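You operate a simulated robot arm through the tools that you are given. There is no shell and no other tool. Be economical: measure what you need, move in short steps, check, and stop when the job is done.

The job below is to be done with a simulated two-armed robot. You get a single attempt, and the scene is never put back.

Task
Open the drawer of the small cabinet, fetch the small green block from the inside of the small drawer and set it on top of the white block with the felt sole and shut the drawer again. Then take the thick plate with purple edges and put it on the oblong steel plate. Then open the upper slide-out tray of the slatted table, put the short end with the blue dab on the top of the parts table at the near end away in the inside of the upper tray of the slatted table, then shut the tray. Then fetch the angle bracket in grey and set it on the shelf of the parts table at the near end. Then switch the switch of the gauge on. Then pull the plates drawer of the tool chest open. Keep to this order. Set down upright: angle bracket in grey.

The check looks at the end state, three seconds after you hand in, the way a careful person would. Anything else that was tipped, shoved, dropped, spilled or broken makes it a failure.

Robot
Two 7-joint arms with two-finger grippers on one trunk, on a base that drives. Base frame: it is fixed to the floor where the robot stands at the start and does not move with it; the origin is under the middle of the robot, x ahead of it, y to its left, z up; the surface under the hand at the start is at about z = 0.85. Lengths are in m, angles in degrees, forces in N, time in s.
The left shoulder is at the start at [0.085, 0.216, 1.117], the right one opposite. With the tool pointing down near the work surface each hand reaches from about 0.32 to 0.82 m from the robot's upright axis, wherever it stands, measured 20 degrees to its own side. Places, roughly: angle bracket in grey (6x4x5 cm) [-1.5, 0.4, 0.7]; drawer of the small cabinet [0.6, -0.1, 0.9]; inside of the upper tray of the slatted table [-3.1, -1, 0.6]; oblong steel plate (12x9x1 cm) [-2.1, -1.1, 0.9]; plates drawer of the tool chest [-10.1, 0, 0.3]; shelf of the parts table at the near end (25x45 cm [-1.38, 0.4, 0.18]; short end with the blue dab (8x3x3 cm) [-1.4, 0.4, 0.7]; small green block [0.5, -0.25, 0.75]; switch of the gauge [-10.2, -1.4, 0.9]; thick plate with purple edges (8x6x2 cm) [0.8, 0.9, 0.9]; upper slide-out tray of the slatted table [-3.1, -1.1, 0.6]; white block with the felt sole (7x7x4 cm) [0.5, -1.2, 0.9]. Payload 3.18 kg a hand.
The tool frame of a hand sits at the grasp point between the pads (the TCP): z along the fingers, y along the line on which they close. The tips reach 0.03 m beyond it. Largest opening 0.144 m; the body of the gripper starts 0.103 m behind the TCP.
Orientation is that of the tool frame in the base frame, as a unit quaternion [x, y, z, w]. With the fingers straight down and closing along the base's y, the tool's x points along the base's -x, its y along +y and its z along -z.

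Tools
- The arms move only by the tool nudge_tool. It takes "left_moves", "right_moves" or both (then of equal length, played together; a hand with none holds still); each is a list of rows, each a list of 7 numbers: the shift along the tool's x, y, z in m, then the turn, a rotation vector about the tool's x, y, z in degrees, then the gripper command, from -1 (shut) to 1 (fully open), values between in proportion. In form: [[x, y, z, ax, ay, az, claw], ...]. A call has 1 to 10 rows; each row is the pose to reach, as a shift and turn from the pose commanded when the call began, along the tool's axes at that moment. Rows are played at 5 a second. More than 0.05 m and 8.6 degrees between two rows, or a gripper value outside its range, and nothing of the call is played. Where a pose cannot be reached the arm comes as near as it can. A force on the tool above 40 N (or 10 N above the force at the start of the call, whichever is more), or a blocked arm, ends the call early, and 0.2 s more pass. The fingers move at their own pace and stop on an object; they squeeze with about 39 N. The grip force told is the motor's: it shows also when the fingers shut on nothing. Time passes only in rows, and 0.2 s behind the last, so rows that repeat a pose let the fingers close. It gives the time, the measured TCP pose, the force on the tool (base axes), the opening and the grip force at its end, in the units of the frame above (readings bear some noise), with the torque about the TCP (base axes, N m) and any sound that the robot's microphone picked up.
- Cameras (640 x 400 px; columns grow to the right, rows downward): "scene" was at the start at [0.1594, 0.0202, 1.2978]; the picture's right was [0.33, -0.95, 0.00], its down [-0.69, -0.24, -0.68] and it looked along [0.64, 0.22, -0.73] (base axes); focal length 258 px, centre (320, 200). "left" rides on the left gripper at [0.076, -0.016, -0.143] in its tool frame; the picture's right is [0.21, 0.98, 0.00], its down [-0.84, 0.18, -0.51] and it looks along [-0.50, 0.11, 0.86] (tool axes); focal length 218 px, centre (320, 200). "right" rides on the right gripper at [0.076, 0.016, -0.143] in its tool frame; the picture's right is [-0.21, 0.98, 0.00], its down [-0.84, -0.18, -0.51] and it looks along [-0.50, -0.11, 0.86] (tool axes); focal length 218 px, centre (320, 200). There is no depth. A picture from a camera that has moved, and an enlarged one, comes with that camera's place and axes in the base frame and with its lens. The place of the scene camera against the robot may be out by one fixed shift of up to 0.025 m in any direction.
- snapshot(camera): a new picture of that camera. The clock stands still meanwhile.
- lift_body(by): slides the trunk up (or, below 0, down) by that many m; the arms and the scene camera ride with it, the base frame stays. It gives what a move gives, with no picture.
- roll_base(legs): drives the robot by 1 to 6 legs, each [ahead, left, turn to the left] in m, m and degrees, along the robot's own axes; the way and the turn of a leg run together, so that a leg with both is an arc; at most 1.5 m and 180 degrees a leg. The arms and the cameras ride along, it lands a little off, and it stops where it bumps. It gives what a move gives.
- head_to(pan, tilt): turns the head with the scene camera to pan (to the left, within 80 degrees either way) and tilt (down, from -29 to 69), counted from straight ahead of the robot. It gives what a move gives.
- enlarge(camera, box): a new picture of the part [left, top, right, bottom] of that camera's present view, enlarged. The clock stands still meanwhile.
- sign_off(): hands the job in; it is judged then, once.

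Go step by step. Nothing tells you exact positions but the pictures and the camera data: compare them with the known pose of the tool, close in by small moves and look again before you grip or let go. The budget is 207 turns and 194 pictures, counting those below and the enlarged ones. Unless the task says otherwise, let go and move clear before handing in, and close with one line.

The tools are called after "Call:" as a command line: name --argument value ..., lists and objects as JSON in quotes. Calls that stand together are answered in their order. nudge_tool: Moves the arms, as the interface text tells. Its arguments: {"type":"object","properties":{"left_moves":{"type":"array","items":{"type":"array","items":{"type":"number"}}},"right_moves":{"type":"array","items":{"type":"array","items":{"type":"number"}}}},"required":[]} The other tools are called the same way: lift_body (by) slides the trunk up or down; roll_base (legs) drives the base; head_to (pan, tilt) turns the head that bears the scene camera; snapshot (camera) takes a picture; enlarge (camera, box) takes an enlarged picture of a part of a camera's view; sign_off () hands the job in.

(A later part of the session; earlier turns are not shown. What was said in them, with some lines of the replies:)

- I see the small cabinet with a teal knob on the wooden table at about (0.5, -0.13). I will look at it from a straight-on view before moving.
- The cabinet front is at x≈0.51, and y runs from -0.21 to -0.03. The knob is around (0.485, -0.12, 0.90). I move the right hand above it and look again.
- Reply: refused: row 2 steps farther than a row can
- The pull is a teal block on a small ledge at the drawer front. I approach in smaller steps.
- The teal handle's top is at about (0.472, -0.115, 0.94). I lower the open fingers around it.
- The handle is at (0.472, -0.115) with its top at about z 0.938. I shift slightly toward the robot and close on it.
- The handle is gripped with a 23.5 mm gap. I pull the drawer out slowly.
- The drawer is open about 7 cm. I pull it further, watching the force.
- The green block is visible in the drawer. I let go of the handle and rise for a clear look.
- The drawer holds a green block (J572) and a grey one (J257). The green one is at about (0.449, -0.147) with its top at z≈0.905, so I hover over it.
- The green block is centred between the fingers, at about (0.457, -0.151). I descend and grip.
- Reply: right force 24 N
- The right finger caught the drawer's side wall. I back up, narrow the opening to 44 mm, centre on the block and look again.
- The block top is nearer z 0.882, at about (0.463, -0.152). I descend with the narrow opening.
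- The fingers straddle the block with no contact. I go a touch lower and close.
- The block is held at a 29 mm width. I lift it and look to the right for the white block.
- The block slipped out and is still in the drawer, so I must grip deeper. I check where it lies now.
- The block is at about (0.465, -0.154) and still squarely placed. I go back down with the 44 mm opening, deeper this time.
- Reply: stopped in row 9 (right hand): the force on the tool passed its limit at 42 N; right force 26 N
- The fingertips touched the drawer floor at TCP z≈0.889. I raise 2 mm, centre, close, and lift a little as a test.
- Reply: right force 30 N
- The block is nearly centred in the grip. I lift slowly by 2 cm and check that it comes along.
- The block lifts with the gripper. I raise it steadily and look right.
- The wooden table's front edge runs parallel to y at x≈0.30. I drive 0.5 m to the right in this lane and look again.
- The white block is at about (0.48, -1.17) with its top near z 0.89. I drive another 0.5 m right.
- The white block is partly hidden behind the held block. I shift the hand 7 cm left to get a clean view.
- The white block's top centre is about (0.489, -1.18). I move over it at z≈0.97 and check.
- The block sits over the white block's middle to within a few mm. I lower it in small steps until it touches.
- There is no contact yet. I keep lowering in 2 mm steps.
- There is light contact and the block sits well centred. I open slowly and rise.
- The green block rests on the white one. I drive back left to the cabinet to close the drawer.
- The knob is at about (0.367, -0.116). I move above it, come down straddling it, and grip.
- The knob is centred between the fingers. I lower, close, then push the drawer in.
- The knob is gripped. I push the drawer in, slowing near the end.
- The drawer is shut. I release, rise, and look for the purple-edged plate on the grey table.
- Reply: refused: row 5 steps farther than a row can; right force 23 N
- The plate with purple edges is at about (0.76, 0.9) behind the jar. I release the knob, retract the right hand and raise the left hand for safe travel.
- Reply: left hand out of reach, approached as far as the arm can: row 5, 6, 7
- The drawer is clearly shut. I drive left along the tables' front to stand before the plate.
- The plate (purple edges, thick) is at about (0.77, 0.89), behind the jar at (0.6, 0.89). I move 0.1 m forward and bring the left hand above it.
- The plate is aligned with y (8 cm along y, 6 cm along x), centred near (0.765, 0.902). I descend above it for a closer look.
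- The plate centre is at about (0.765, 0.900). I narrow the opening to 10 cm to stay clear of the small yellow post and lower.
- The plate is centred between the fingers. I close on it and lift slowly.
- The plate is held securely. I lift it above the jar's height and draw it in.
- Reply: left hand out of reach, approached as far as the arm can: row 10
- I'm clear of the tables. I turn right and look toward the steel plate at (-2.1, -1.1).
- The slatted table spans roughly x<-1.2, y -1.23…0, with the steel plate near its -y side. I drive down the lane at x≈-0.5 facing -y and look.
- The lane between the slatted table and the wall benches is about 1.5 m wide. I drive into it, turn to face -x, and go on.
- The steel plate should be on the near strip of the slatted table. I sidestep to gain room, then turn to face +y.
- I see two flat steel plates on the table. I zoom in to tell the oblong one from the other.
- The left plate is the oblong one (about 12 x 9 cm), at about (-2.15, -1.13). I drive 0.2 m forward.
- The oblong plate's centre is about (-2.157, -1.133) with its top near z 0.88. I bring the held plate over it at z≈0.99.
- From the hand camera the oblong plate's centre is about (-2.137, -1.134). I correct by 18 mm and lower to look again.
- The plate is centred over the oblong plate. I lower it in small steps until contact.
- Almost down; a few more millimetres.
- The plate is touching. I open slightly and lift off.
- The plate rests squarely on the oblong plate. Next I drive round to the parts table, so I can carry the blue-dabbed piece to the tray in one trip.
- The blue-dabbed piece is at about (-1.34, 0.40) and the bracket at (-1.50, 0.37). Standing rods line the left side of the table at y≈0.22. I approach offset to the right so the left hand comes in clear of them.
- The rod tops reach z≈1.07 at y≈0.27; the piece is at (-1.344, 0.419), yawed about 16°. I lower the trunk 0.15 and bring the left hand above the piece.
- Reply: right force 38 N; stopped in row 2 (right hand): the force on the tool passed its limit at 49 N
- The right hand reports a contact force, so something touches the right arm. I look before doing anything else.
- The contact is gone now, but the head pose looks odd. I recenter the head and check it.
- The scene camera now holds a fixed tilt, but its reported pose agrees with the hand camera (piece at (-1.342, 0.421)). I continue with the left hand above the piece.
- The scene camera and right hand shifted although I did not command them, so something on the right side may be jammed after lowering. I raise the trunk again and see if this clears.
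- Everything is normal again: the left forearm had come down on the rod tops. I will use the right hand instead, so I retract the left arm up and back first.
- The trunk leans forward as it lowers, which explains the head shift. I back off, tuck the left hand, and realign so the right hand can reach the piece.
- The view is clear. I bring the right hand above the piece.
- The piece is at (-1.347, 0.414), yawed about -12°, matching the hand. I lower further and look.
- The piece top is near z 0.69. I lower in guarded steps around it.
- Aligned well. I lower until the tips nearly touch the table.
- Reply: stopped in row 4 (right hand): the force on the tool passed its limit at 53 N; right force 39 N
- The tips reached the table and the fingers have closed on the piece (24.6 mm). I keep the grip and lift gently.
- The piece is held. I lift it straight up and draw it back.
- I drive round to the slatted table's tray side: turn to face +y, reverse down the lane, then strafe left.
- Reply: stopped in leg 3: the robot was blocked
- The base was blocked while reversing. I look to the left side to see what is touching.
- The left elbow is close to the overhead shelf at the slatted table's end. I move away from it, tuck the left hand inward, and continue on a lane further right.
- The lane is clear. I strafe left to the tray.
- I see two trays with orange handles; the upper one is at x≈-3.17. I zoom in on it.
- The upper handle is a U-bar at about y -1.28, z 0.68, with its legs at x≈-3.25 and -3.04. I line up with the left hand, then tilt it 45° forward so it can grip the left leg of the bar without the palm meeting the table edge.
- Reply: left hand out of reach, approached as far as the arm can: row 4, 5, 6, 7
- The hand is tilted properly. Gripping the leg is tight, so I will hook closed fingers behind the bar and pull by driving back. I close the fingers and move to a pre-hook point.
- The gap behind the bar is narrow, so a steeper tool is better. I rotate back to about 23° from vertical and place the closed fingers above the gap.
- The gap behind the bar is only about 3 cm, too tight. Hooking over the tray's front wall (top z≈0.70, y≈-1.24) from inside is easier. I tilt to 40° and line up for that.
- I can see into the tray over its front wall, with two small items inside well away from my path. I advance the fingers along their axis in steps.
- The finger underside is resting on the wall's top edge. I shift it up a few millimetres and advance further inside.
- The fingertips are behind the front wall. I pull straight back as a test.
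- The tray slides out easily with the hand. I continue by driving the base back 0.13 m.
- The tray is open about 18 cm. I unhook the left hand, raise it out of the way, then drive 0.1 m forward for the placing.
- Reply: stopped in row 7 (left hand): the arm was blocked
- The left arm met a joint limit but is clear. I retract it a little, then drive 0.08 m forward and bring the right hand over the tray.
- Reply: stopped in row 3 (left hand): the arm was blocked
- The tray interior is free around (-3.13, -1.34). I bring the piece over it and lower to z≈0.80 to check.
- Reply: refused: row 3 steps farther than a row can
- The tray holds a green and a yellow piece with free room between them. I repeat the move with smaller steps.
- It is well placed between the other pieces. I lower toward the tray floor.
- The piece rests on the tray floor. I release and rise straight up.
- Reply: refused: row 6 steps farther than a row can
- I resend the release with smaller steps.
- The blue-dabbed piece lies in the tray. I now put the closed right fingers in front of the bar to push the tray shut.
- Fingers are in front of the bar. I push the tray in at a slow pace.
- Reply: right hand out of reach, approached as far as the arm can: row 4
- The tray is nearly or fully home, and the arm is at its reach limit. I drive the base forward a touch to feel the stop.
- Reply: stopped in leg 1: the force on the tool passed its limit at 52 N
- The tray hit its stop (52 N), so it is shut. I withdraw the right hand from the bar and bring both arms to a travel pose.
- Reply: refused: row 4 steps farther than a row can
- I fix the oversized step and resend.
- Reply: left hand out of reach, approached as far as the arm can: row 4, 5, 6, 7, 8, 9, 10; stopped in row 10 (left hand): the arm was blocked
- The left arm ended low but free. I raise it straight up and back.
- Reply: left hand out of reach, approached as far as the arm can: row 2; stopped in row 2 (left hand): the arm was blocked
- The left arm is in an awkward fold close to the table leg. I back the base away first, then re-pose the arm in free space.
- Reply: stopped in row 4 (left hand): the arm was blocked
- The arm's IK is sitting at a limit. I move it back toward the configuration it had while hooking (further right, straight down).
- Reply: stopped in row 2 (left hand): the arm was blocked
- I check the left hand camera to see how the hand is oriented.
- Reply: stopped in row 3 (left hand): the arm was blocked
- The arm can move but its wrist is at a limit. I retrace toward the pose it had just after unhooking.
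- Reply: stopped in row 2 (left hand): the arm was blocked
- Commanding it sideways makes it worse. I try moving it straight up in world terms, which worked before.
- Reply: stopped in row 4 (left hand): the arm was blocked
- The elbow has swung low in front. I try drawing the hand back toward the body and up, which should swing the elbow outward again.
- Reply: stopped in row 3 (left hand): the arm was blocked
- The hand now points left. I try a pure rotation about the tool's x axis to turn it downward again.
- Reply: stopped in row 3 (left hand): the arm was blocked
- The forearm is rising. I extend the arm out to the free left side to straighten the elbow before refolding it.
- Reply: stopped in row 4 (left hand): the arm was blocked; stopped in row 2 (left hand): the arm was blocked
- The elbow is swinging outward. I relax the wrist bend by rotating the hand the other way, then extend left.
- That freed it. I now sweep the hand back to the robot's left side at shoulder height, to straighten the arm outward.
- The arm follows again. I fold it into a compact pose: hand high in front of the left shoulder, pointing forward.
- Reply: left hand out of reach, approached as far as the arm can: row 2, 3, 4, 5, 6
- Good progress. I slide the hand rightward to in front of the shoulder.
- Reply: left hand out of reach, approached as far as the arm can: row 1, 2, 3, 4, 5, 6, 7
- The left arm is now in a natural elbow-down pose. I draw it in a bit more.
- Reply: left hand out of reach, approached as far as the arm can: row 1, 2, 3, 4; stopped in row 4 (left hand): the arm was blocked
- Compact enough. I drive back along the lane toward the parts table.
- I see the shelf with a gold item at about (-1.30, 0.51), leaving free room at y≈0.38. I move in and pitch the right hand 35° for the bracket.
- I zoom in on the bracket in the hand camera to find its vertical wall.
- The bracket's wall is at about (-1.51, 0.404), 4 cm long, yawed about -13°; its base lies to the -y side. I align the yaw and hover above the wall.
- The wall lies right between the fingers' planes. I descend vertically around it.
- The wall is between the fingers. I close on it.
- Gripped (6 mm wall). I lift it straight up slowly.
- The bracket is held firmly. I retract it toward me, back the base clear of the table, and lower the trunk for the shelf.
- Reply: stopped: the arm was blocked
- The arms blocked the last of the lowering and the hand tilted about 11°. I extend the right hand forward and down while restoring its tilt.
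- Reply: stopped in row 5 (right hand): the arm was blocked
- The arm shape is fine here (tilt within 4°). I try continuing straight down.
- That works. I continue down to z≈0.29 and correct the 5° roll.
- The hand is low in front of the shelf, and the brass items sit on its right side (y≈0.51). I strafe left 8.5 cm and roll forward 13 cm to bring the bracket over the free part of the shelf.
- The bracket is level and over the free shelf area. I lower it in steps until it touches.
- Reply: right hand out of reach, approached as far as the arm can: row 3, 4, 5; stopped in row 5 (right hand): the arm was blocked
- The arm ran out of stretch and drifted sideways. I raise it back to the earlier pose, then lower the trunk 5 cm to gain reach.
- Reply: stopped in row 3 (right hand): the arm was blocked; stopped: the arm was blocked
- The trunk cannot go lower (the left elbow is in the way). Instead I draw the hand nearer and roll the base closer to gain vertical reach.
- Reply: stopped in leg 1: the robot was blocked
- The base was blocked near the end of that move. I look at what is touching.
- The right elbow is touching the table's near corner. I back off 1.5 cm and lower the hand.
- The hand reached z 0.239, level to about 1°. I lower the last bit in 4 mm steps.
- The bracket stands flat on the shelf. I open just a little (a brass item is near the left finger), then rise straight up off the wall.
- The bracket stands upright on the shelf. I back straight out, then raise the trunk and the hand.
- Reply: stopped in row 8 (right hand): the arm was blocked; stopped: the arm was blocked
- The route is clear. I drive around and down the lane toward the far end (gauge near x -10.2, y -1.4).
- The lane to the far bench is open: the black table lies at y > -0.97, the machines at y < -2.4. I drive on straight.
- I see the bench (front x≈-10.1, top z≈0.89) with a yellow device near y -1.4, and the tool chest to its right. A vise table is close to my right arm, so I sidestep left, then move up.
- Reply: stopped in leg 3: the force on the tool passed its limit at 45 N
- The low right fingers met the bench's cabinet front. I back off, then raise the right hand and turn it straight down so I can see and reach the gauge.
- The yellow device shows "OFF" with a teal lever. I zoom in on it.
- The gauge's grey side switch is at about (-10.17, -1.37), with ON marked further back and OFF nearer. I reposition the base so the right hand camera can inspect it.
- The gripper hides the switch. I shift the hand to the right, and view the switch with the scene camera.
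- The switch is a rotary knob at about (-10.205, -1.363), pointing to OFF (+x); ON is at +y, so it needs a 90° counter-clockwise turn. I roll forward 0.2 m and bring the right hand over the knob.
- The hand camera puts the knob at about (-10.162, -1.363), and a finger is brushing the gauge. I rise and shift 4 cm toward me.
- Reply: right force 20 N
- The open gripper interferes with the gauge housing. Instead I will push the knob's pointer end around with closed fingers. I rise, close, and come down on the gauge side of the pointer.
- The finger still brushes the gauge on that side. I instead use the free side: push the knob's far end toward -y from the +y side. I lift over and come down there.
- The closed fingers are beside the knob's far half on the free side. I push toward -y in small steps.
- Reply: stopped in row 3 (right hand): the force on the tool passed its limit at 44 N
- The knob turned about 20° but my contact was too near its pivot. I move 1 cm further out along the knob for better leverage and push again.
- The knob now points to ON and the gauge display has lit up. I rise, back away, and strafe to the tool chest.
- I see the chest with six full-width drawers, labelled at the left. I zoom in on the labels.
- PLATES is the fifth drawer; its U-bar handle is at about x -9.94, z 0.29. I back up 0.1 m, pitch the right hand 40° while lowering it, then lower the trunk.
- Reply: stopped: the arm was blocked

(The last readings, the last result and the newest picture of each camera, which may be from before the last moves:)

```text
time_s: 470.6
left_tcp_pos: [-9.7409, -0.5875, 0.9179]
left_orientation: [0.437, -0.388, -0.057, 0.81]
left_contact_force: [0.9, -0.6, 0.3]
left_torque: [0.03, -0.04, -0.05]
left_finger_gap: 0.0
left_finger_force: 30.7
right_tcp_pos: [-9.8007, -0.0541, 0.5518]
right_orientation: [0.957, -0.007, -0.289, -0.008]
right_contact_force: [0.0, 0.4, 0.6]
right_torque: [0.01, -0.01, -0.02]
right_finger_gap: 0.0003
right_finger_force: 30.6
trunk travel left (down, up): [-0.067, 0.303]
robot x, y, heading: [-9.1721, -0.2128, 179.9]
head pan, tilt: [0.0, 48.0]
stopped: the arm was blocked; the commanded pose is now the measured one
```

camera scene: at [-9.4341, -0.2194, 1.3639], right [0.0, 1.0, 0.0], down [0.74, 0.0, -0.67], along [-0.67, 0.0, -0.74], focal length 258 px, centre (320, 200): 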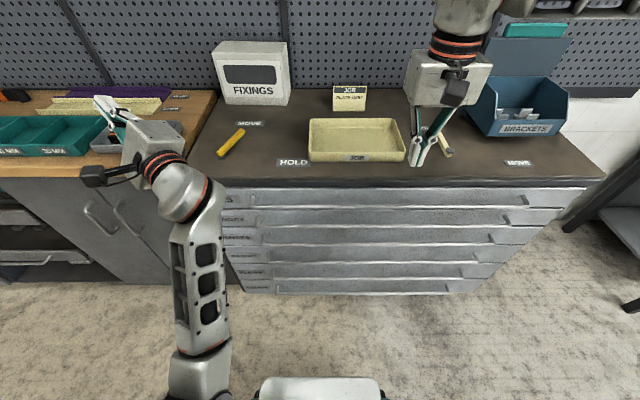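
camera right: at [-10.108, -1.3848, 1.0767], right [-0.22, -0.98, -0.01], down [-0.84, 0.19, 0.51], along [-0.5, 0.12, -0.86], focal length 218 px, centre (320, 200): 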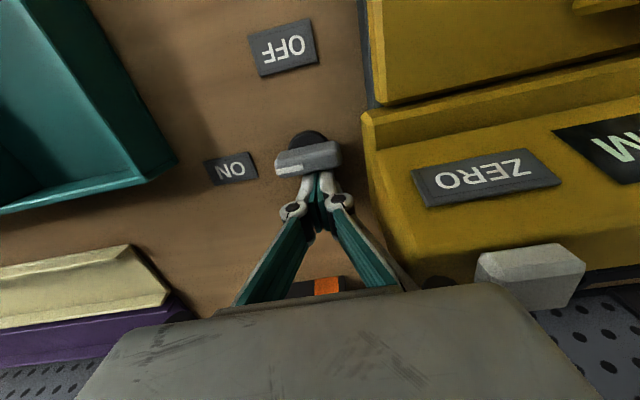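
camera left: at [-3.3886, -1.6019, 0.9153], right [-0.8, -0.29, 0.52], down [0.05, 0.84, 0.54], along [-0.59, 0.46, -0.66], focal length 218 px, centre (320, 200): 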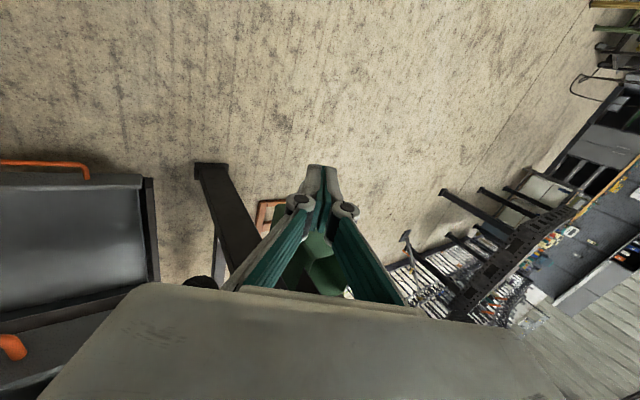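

Trunk and hand are low now. I descend to z≈0.38 and take a picture of the handle.

Call:
nudge_tool --right_moves '[[0.017, 0, 0.04, 0, -2.5, 0, -1], [0.035, 0, 0.079, 0, -5, 0, -1], [0.052, 0, 0.119, 0, -7.5, 0, -1], [0.069, 0, 0.158, 0, -10, 0, -1]]'

Call:
snapshot --camera "right"

```text
time_s: 471.7
left_tcp_pos: [-9.7416, -0.5859, 0.9182]
left_orientation: [0.437, -0.387, -0.058, 0.81]
left_contact_force: [0.2, 0.5, 0.0]
left_torque: [0.03, -0.01, 0.0]
left_finger_gap: 0.0
left_finger_force: 30.7
right_tcp_pos: [-9.888, -0.1061, 0.4009]
right_orientation: [0.945, -0.012, -0.327, -0.025]
right_contact_force: [4.0, -2.4, -1.8]
right_torque: [0.01, -0.14, 0.03]
right_finger_gap: 0.0061
right_finger_force: 30.4
right hand out of reach, approached as far as the arm can: row 1, 2, 3, 4
trunk travel left (down, up): [-0.067, 0.303]
robot x, y, heading: [-9.171, -0.2145, 179.6]
head pan, tilt: [0.0, 48.0]
stopped in row 4 (right hand): the force on the tool passed its limit at 53 N (the readings are from after the stop); the commanded pose is now the measured one
```

```text
8 pictures are left
camera right: at [-9.7388, -0.1306, 0.4645], right [-0.2, -0.98, 0.09], down [-0.34, 0.16, 0.93], along [-0.92, 0.16, -0.36], focal length 218 px, centre (320, 200)
```

right: 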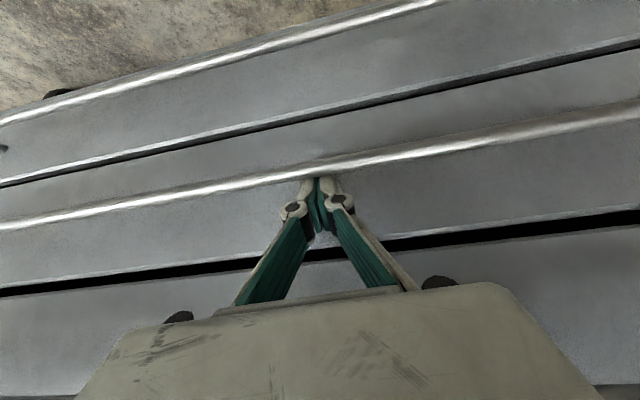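

The fingertips touched the PLATES bar (fifth, just above the bottom one), so it is really at about x -9.907, z 0.368. I lift over it and slip the closed fingers behind it.

Call:
nudge_tool --right_moves '[[-0.0161, 0, -0.0204, 0, 0, 0, -1], [-0.0161, 0, -0.0204, 0, 0, 0, -1], [-0.0161, 0, -0.0004, 0, 0, 0, -1], [-0.0161, 0, 0.0146, 0, 0, 0, -1], [-0.0161, 0, 0.0296, 0, 0, 0, -1]]'

Call:
snapshot --camera "right"

```text
time_s: 472.4
left_tcp_pos: [-9.7405, -0.5864, 0.9176]
left_orientation: [0.436, -0.388, -0.057, 0.81]
left_contact_force: [-0.2, 0.4, -0.8]
left_torque: [-0.02, 0.05, 0.04]
left_finger_gap: 0.0
left_finger_force: 30.9
right_tcp_pos: [-9.8878, -0.1093, 0.4152]
right_orientation: [0.946, -0.011, -0.322, -0.024]
right_contact_force: [0.7, -0.5, -0.5]
right_torque: [0.03, -0.03, -0.01]
right_finger_gap: 0.0
right_finger_force: 30.7
trunk travel left (down, up): [-0.067, 0.303]
robot x, y, heading: [-9.1682, -0.2116, 179.6]
head pan, tilt: [0.0, 48.0]
stopped in row 3 (right hand): the force on the tool passed its limit at 48 N (the readings are from after the stop); the commanded pose is now the measured one
```

```text
7 pictures are left
camera right: at [-9.7396, -0.1332, 0.482], right [-0.2, -0.98, 0.09], down [-0.35, 0.16, 0.92], along [-0.91, 0.15, -0.37], focal length 218 px, centre (320, 200)
```

right: 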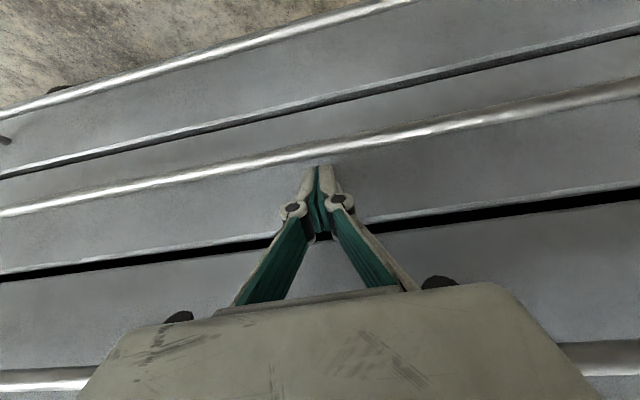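

Contact again, likely the palm against the fourth drawer's bar above. A flatter approach (about 55°) avoids that. I back off and rotate.

Call:
nudge_tool --right_moves '[[0.004, 0, -0.02, 0, -4, 0, -1], [0.008, 0, -0.02, 0, -11, 0, -1], [0.0098, 0, -0.015, 0, -17.5, 0, -1], [0.0098, 0, -0.01, 0, -17.5, 0, -1]]'

```text
time_s: 473.0
left_tcp_pos: [-9.7405, -0.5862, 0.9182]
left_orientation: [0.435, -0.388, -0.059, 0.81]
left_contact_force: [0.0, 0.6, 0.0]
left_torque: [-0.01, -0.04, -0.04]
left_finger_gap: 0.0
left_finger_force: 30.6
right_tcp_pos: [-9.8857, -0.1274, 0.4327]
right_orientation: [0.933, -0.021, -0.356, -0.043]
right_contact_force: [4.5, -0.4, -0.1]
right_torque: [0.0, -0.07, 0.01]
right_finger_gap: 0.0
right_finger_force: 30.5
right hand out of reach, approached as far as the arm can: row 1, 2
trunk travel left (down, up): [-0.067, 0.303]
robot x, y, heading: [-9.169, -0.215, 180.0]
head pan, tilt: [0.0, 48.0]
stopped in row 2 (right hand): the force on the tool passed its limit at 71 N (the readings are from after the stop); the commanded pose is now the measured one
```

The arm is cramped and pushing forward. I back the base 0.12 m, yaw the hand outward about 20° as in the shelf task, and flatten the pitch in free space.

Call:
roll_base --legs '[[-0.12, 0, 0]]'

Call:
nudge_tool --right_moves '[[0, 0, 0, 4.4, -3, 4.9, -1], [0, 0, 0, 8.9, -6, 9.9, -1], [0, 0, 0, 13.3, -9, 14.8, -1]]'

```text
time_s: 474.3
left_tcp_pos: [-9.6308, -0.5878, 0.9187]
left_orientation: [0.436, -0.387, -0.057, 0.811]
left_contact_force: [-0.1, 0.1, 0.4]
left_torque: [0.0, 0.0, -0.01]
left_finger_gap: 0.0
left_finger_force: 30.9
right_tcp_pos: [-9.7772, -0.1314, 0.4308]
right_orientation: [0.934, -0.019, -0.355, -0.043]
right_contact_force: [0.4, 0.0, 0.2]
right_torque: [0.02, 0.02, 0.01]
right_finger_gap: 0.0
right_finger_force: 30.6
trunk travel left (down, up): [-0.067, 0.303]
robot x, y, heading: [-9.0659, -0.218, 179.9]
head pan, tilt: [0.0, 48.0]
stopped in leg 1: the robot was blocked; the commanded pose is now the measured one
```

```text
time_s: 475.1
left_tcp_pos: [-9.6304, -0.59, 0.9187]
left_orientation: [0.435, -0.388, -0.057, 0.811]
left_contact_force: [1.1, -0.6, 0.3]
left_torque: [0.02, -0.02, 0.0]
left_finger_gap: 0.0
left_finger_force: 30.8
right_tcp_pos: [-9.778, -0.1307, 0.4322]
right_orientation: [0.881, -0.176, -0.426, -0.105]
right_contact_force: [0.3, -0.2, 0.2]
right_torque: [0.02, -0.01, 0.01]
right_finger_gap: 0.0
right_finger_force: 30.7
trunk travel left (down, up): [-0.067, 0.303]
robot x, y, heading: [-9.0597, -0.2145, 179.7]
head pan, tilt: [0.0, 48.0]
```

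The rotation worked freely. The base has little room behind (about x -9.06). I roll forward 0.1 m to the pre-hook point and take a picture.

Call:
roll_base --legs '[[0.1, 0, 0]]'

Call:
snapshot --camera "right"

```text
time_s: 476.3
left_tcp_pos: [-9.7305, -0.5883, 0.9191]
left_orientation: [0.435, -0.387, -0.057, 0.811]
left_contact_force: [-0.4, 1.2, -0.6]
left_torque: [-0.01, 0.01, -0.01]
left_finger_gap: 0.0001
left_finger_force: 30.8
right_tcp_pos: [-9.877, -0.1299, 0.4302]
right_orientation: [0.882, -0.176, -0.425, -0.104]
right_contact_force: [-0.4, 0.3, 0.9]
right_torque: [0.05, 0.01, 0.0]
right_finger_gap: 0.0
right_finger_force: 30.2
trunk travel left (down, up): [-0.067, 0.303]
robot x, y, heading: [-9.1587, -0.2171, 179.7]
head pan, tilt: [0.0, 48.0]
```

```text
6 pictures are left
camera right: at [-9.7371, -0.21, 0.4594], right [-0.51, -0.85, 0.13], down [-0.05, 0.18, 0.98], along [-0.86, 0.49, -0.14], focal length 218 px, centre (320, 200)
```

right: 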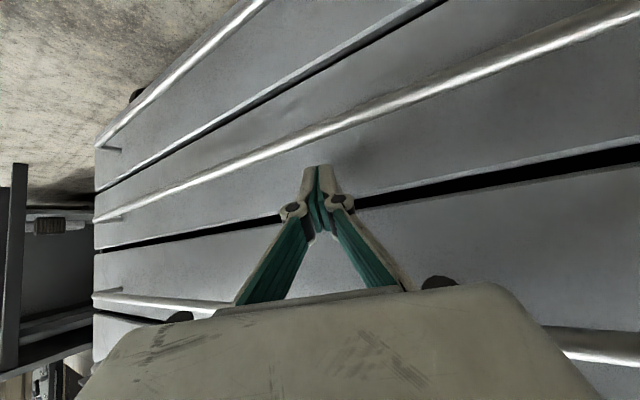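

Comparing all views, the bar is nearer than I assumed (about x -9.883, z 0.381, face at -9.925). I advance the fingertips 25 mm over the bar and press down 1 cm behind it.

Call:
nudge_tool --right_moves '[[0, 0, 0.012, 0, 0, 0, -1], [0, 0, 0.025, 0, 0, 0, -1], [0.005, 0, 0.025, 0, 0, 0, -1], [0.01, 0, 0.025, 0, 0, 0, -1], [0.013, 0, 0.025, 0, 0, 0, -1]]'

Call:
roll_base --legs '[[-0.05, 0, 0]]'

Call:
snapshot --camera "right"

```text
time_s: 476.9
left_tcp_pos: [-9.7311, -0.5882, 0.9185]
left_orientation: [0.435, -0.389, -0.056, 0.81]
left_contact_force: [-0.1, -0.1, -0.3]
left_torque: [-0.04, 0.02, 0.02]
left_finger_gap: 0.0002
left_finger_force: 30.6
right_tcp_pos: [-9.8841, -0.1275, 0.4137]
right_orientation: [0.885, -0.175, -0.419, -0.104]
right_contact_force: [1.9, -0.2, -1.3]
right_torque: [0.02, -0.05, -0.01]
right_finger_gap: 0.0
right_finger_force: 30.6
trunk travel left (down, up): [-0.067, 0.303]
robot x, y, heading: [-9.1577, -0.2171, 179.6]
head pan, tilt: [0.0, 48.0]
stopped in row 2 (right hand): the force on the tool passed its limit at 48 N (the readings are from after the stop); the commanded pose is now the measured one
```

```text
time_s: 477.8
left_tcp_pos: [-9.6813, -0.5867, 0.92]
left_orientation: [0.435, -0.387, -0.058, 0.811]
left_contact_force: [-0.2, 0.5, 0.0]
left_torque: [0.0, 0.01, 0.0]
left_finger_gap: 0.0001
left_finger_force: 30.4
right_tcp_pos: [-9.835, -0.1249, 0.4159]
right_orientation: [0.884, -0.176, -0.421, -0.104]
right_contact_force: [-0.8, 0.0, -0.3]
right_torque: [-0.04, -0.05, -0.01]
right_finger_gap: 0.0
right_finger_force: 30.8
trunk travel left (down, up): [-0.067, 0.303]
robot x, y, heading: [-9.1129, -0.2196, 179.6]
head pan, tilt: [0.0, 48.0]
```

```text
5 pictures are left
camera right: at [-9.6962, -0.2058, 0.4457], right [-0.51, -0.85, 0.13], down [-0.06, 0.18, 0.98], along [-0.86, 0.49, -0.15], focal length 218 px, centre (320, 200)
```

right: 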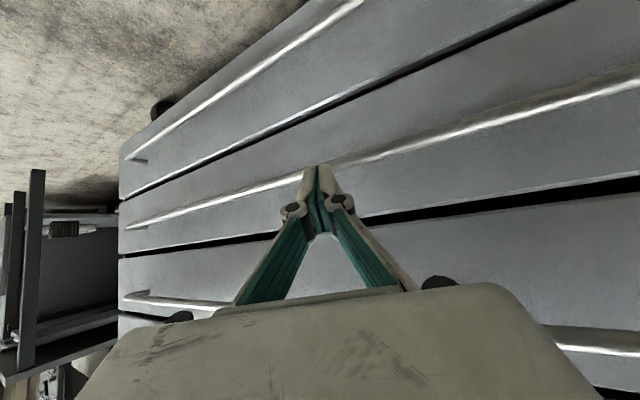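

The drawer face is at x≈-9.916 and the bar at about (-9.876, z 0.385); I was just a few millimetres too high. I steepen to 40°, return to the same x, and descend straight into the gap, then pull back.

Call:
nudge_tool --right_moves '[[-0.01, 0, -0.008, 0, 6, 0, -1], [-0.0205, 0, -0.016, 0, 12, 0, -1], [-0.0205, 0, -0.016, 0, 12, 0, -1]]'

Call:
roll_base --legs '[[0.046, 0, 0]]'

Call:
nudge_tool --right_moves '[[0.0064, 0, 0.0077, 0, 0, 0, -1], [0.0129, 0, 0.0153, 0, 0, 0, -1], [0.0193, 0, 0.023, 0, 0, 0, -1], [0.0225, 0, 0.0268, 0, 0, 0, -1], [0.0257, 0, 0.0306, 0, 0, 0, -1]]'

```text
time_s: 478.6
left_tcp_pos: [-9.6813, -0.5868, 0.9183]
left_orientation: [0.436, -0.387, -0.057, 0.811]
left_contact_force: [0.6, 0.1, -0.1]
left_torque: [-0.02, -0.03, 0.01]
left_finger_gap: 0.0
left_finger_force: 30.2
right_tcp_pos: [-9.837, -0.1277, 0.4413]
right_orientation: [0.923, -0.186, -0.325, -0.085]
right_contact_force: [-1.2, 0.6, -0.2]
right_torque: [-0.01, -0.02, -0.02]
right_finger_gap: 0.0001
right_finger_force: 30.4
trunk travel left (down, up): [-0.067, 0.303]
robot x, y, heading: [-9.1101, -0.2142, 179.7]
head pan, tilt: [0.0, 48.0]
```

```text
time_s: 479.5
left_tcp_pos: [-9.7271, -0.5871, 0.9185]
left_orientation: [0.435, -0.387, -0.059, 0.811]
left_contact_force: [-0.2, 0.9, -2.1]
left_torque: [-0.02, 0.03, 0.03]
left_finger_gap: 0.0
left_finger_force: 30.8
right_tcp_pos: [-9.8831, -0.1253, 0.4412]
right_orientation: [0.923, -0.187, -0.326, -0.086]
right_contact_force: [0.6, -0.5, 0.4]
right_torque: [-0.02, -0.01, 0.0]
right_finger_gap: 0.0
right_finger_force: 30.6
trunk travel left (down, up): [-0.067, 0.303]
robot x, y, heading: [-9.1561, -0.218, 179.7]
head pan, tilt: [0.0, 48.0]
```

```text
time_s: 480.7
left_tcp_pos: [-9.726, -0.5874, 0.9218]
left_orientation: [0.436, -0.386, -0.058, 0.811]
left_contact_force: [-0.5, 0.6, 0.2]
left_torque: [0.02, 0.0, 0.01]
left_finger_gap: 0.0001
left_finger_force: 31.0
right_tcp_pos: [-9.8845, -0.1245, 0.406]
right_orientation: [0.921, -0.186, -0.33, -0.084]
right_contact_force: [-8.4, 0.3, 17.3]
right_torque: [0.17, 0.04, 0.1]
right_finger_gap: 0.0
right_finger_force: 30.6
trunk travel left (down, up): [-0.067, 0.303]
robot x, y, heading: [-9.1591, -0.2169, 179.6]
head pan, tilt: [0.0, 48.0]
```

The force pattern (-8 N in x, +17 N up) shows the fingers bearing on the bar from behind. I pull by driving back.

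Call:
roll_base --legs '[[-0.085, 0, 0]]'

Call:
snapshot --camera "right"

```text
time_s: 482.0
left_tcp_pos: [-9.6381, -0.588, 0.9179]
left_orientation: [0.434, -0.388, -0.058, 0.811]
left_contact_force: [-0.5, -0.3, -0.4]
left_torque: [-0.02, 0.04, -0.02]
left_finger_gap: 0.0
left_finger_force: 31.0
right_tcp_pos: [-9.796, -0.1253, 0.4047]
right_orientation: [0.921, -0.188, -0.33, -0.085]
right_contact_force: [6.3, 2.3, 18.0]
right_torque: [0.2, -0.12, 0.13]
right_finger_gap: 0.0059
right_finger_force: 30.9
trunk travel left (down, up): [-0.067, 0.303]
robot x, y, heading: [-9.0707, -0.2116, 179.5]
head pan, tilt: [0.0, 48.0]
stopped in leg 1: the force on the tool passed its limit at 45 N (the readings are from after the stop); the commanded pose is now the measured one
```

```text
4 pictures are left
camera right: at [-9.6658, -0.2029, 0.4656], right [-0.54, -0.83, 0.1], down [-0.24, 0.27, 0.93], along [-0.81, 0.48, -0.34], focal length 218 px, centre (320, 200)
```

right: 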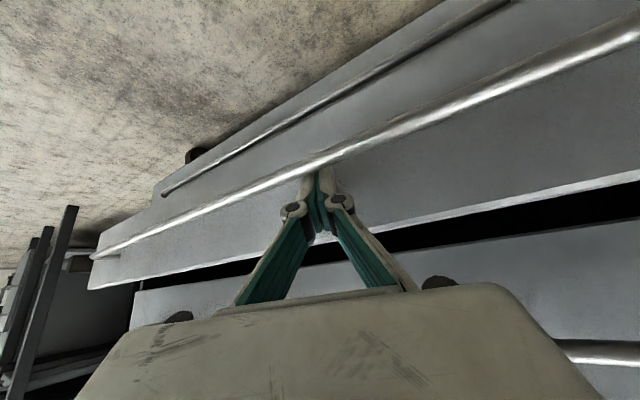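

The PLATES drawer has come out about 9 cm with the bar. The base has no more room behind, so I continue pulling with the arm.

Call:
nudge_tool --right_moves '[[0.0107, -0.006, -0.0086, 0, 0, 0, -1], [0.0214, -0.012, -0.0172, 0, 0, 0, -1], [0.032, -0.018, -0.0259, 0, 0, 0, -1], [0.0427, -0.0241, -0.0345, 0, 0, 0, -1], [0.0534, -0.03, -0.0431, 0, 0, 0, -1], [0.064, -0.036, -0.0518, 0, 0, 0, -1]]'

```text
time_s: 483.4
left_tcp_pos: [-9.6395, -0.5872, 0.9193]
left_orientation: [0.434, -0.387, -0.059, 0.811]
left_contact_force: [0.0, -0.6, -0.5]
left_torque: [0.02, 0.0, -0.01]
left_finger_gap: 0.0002
left_finger_force: 30.7
right_tcp_pos: [-9.7064, -0.1253, 0.4049]
right_orientation: [0.922, -0.188, -0.329, -0.085]
right_contact_force: [-1.2, 4.9, 20.1]
right_torque: [0.28, 0.04, 0.08]
right_finger_gap: 0.0061
right_finger_force: 30.9
trunk travel left (down, up): [-0.067, 0.303]
robot x, y, heading: [-9.0721, -0.2173, 179.5]
head pan, tilt: [0.0, 48.0]
```

It follows smoothly: now about 18 cm open. I pull a bit further.

Call:
nudge_tool --right_moves '[[0.0107, -0.006, -0.0086, 0, 0, 0, -1], [0.0214, -0.012, -0.0172, 0, 0, 0, -1], [0.032, -0.018, -0.0259, 0, 0, 0, -1], [0.0427, -0.0241, -0.0345, 0, 0, 0, -1], [0.0534, -0.03, -0.0431, 0, 0, 0, -1], [0.064, -0.036, -0.0518, 0, 0, 0, -1]]'

Call:
snapshot --camera "scene"

```text
time_s: 484.8
left_tcp_pos: [-9.6391, -0.5884, 0.9204]
left_orientation: [0.435, -0.388, -0.057, 0.811]
left_contact_force: [0.0, 0.4, -0.4]
left_torque: [-0.03, 0.05, 0.03]
left_finger_gap: 0.0
left_finger_force: 30.5
right_tcp_pos: [-9.6153, -0.1268, 0.4042]
right_orientation: [0.922, -0.188, -0.328, -0.086]
right_contact_force: [-0.5, 4.7, 26.7]
right_torque: [0.28, 0.04, 0.15]
right_finger_gap: 0.006
right_finger_force: 30.1
trunk travel left (down, up): [-0.067, 0.303]
robot x, y, heading: [-9.069, -0.2184, 179.5]
head pan, tilt: [0.0, 48.0]
```

```text
3 pictures are left
camera scene: at [-9.392, -0.2193, 1.1374], right [0.01, 1.0, 0.0], down [0.74, -0.01, -0.67], along [-0.67, 0.01, -0.74], focal length 258 px, centre (320, 200)
```

scene: 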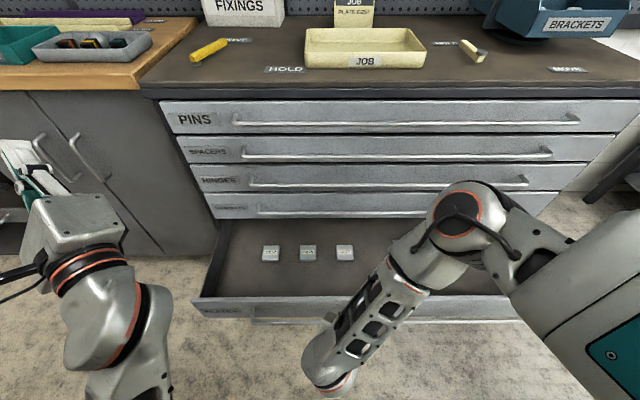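

The PLATES drawer is wide open with its contents in place. I unhook the fingers and move the hand clear.

Call:
nudge_tool --right_moves '[[-0.0076, 0, -0.0092, 0, 0, 0, -1], [-0.016, 0, -0.02, 0, 0, 0, -1], [-0.032, 0, -0.038, 0, 0, 0, -1], [-0.051, 0, -0.062, 0, 0, 0, -1], [-0.07, 0, -0.085, 0, 0, 0, -1], [-0.09, 0, -0.108, 0, 0, 0, -1], [-0.11, 0, -0.13, 0, 0, 0, -1]]'

Call:
snapshot --camera "scene"

```text
time_s: 486.4
left_tcp_pos: [-9.6405, -0.5875, 0.9185]
left_orientation: [0.435, -0.387, -0.057, 0.811]
left_contact_force: [-0.3, 0.4, 0.5]
left_torque: [0.0, 0.03, -0.01]
left_finger_gap: 0.0001
left_finger_force: 30.6
right_tcp_pos: [-9.5899, -0.0458, 0.5055]
right_orientation: [0.921, -0.187, -0.297, -0.168]
right_contact_force: [0.2, -0.6, 0.3]
right_torque: [-0.02, 0.03, 0.03]
right_finger_gap: 0.0
right_finger_force: 30.5
trunk travel left (down, up): [-0.067, 0.303]
robot x, y, heading: [-9.071, -0.2175, 179.5]
head pan, tilt: [0.0, 48.0]
stopped in row 7 (right hand): the arm was blocked; the commanded pose is now the measured one
```

```text
2 pictures are left
camera scene: at [-9.394, -0.2189, 1.1366], right [0.01, 1.0, 0.0], down [0.74, -0.01, -0.67], along [-0.67, 0.0, -0.74], focal length 258 px, centre (320, 200)
```

scene: 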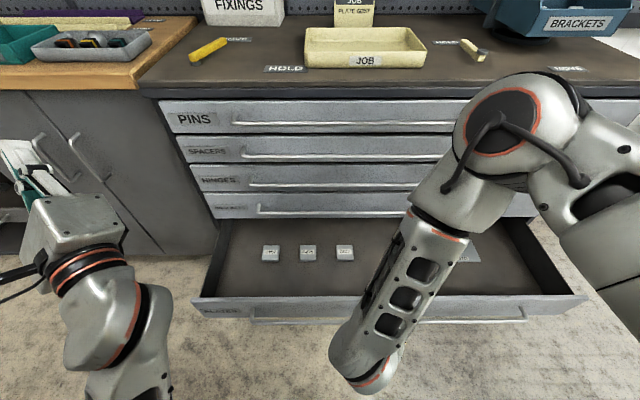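

The plates drawer stands open and the hand is free of it, with no contact forces. All steps have been done in order, so I hand in.

Call:
sign_off

```text
The job is handed in.
```

All six steps were done in the order you gave and the job is handed in. The angle bracket in grey stands upright on the shelf, and both hands are empty and clear. The white block turned a few degrees and moved a few millimetres when I let go of the green block, and the robot brushed the gauge and bumped some fixed furniture on the way. I saw nothing tipped or dropped.
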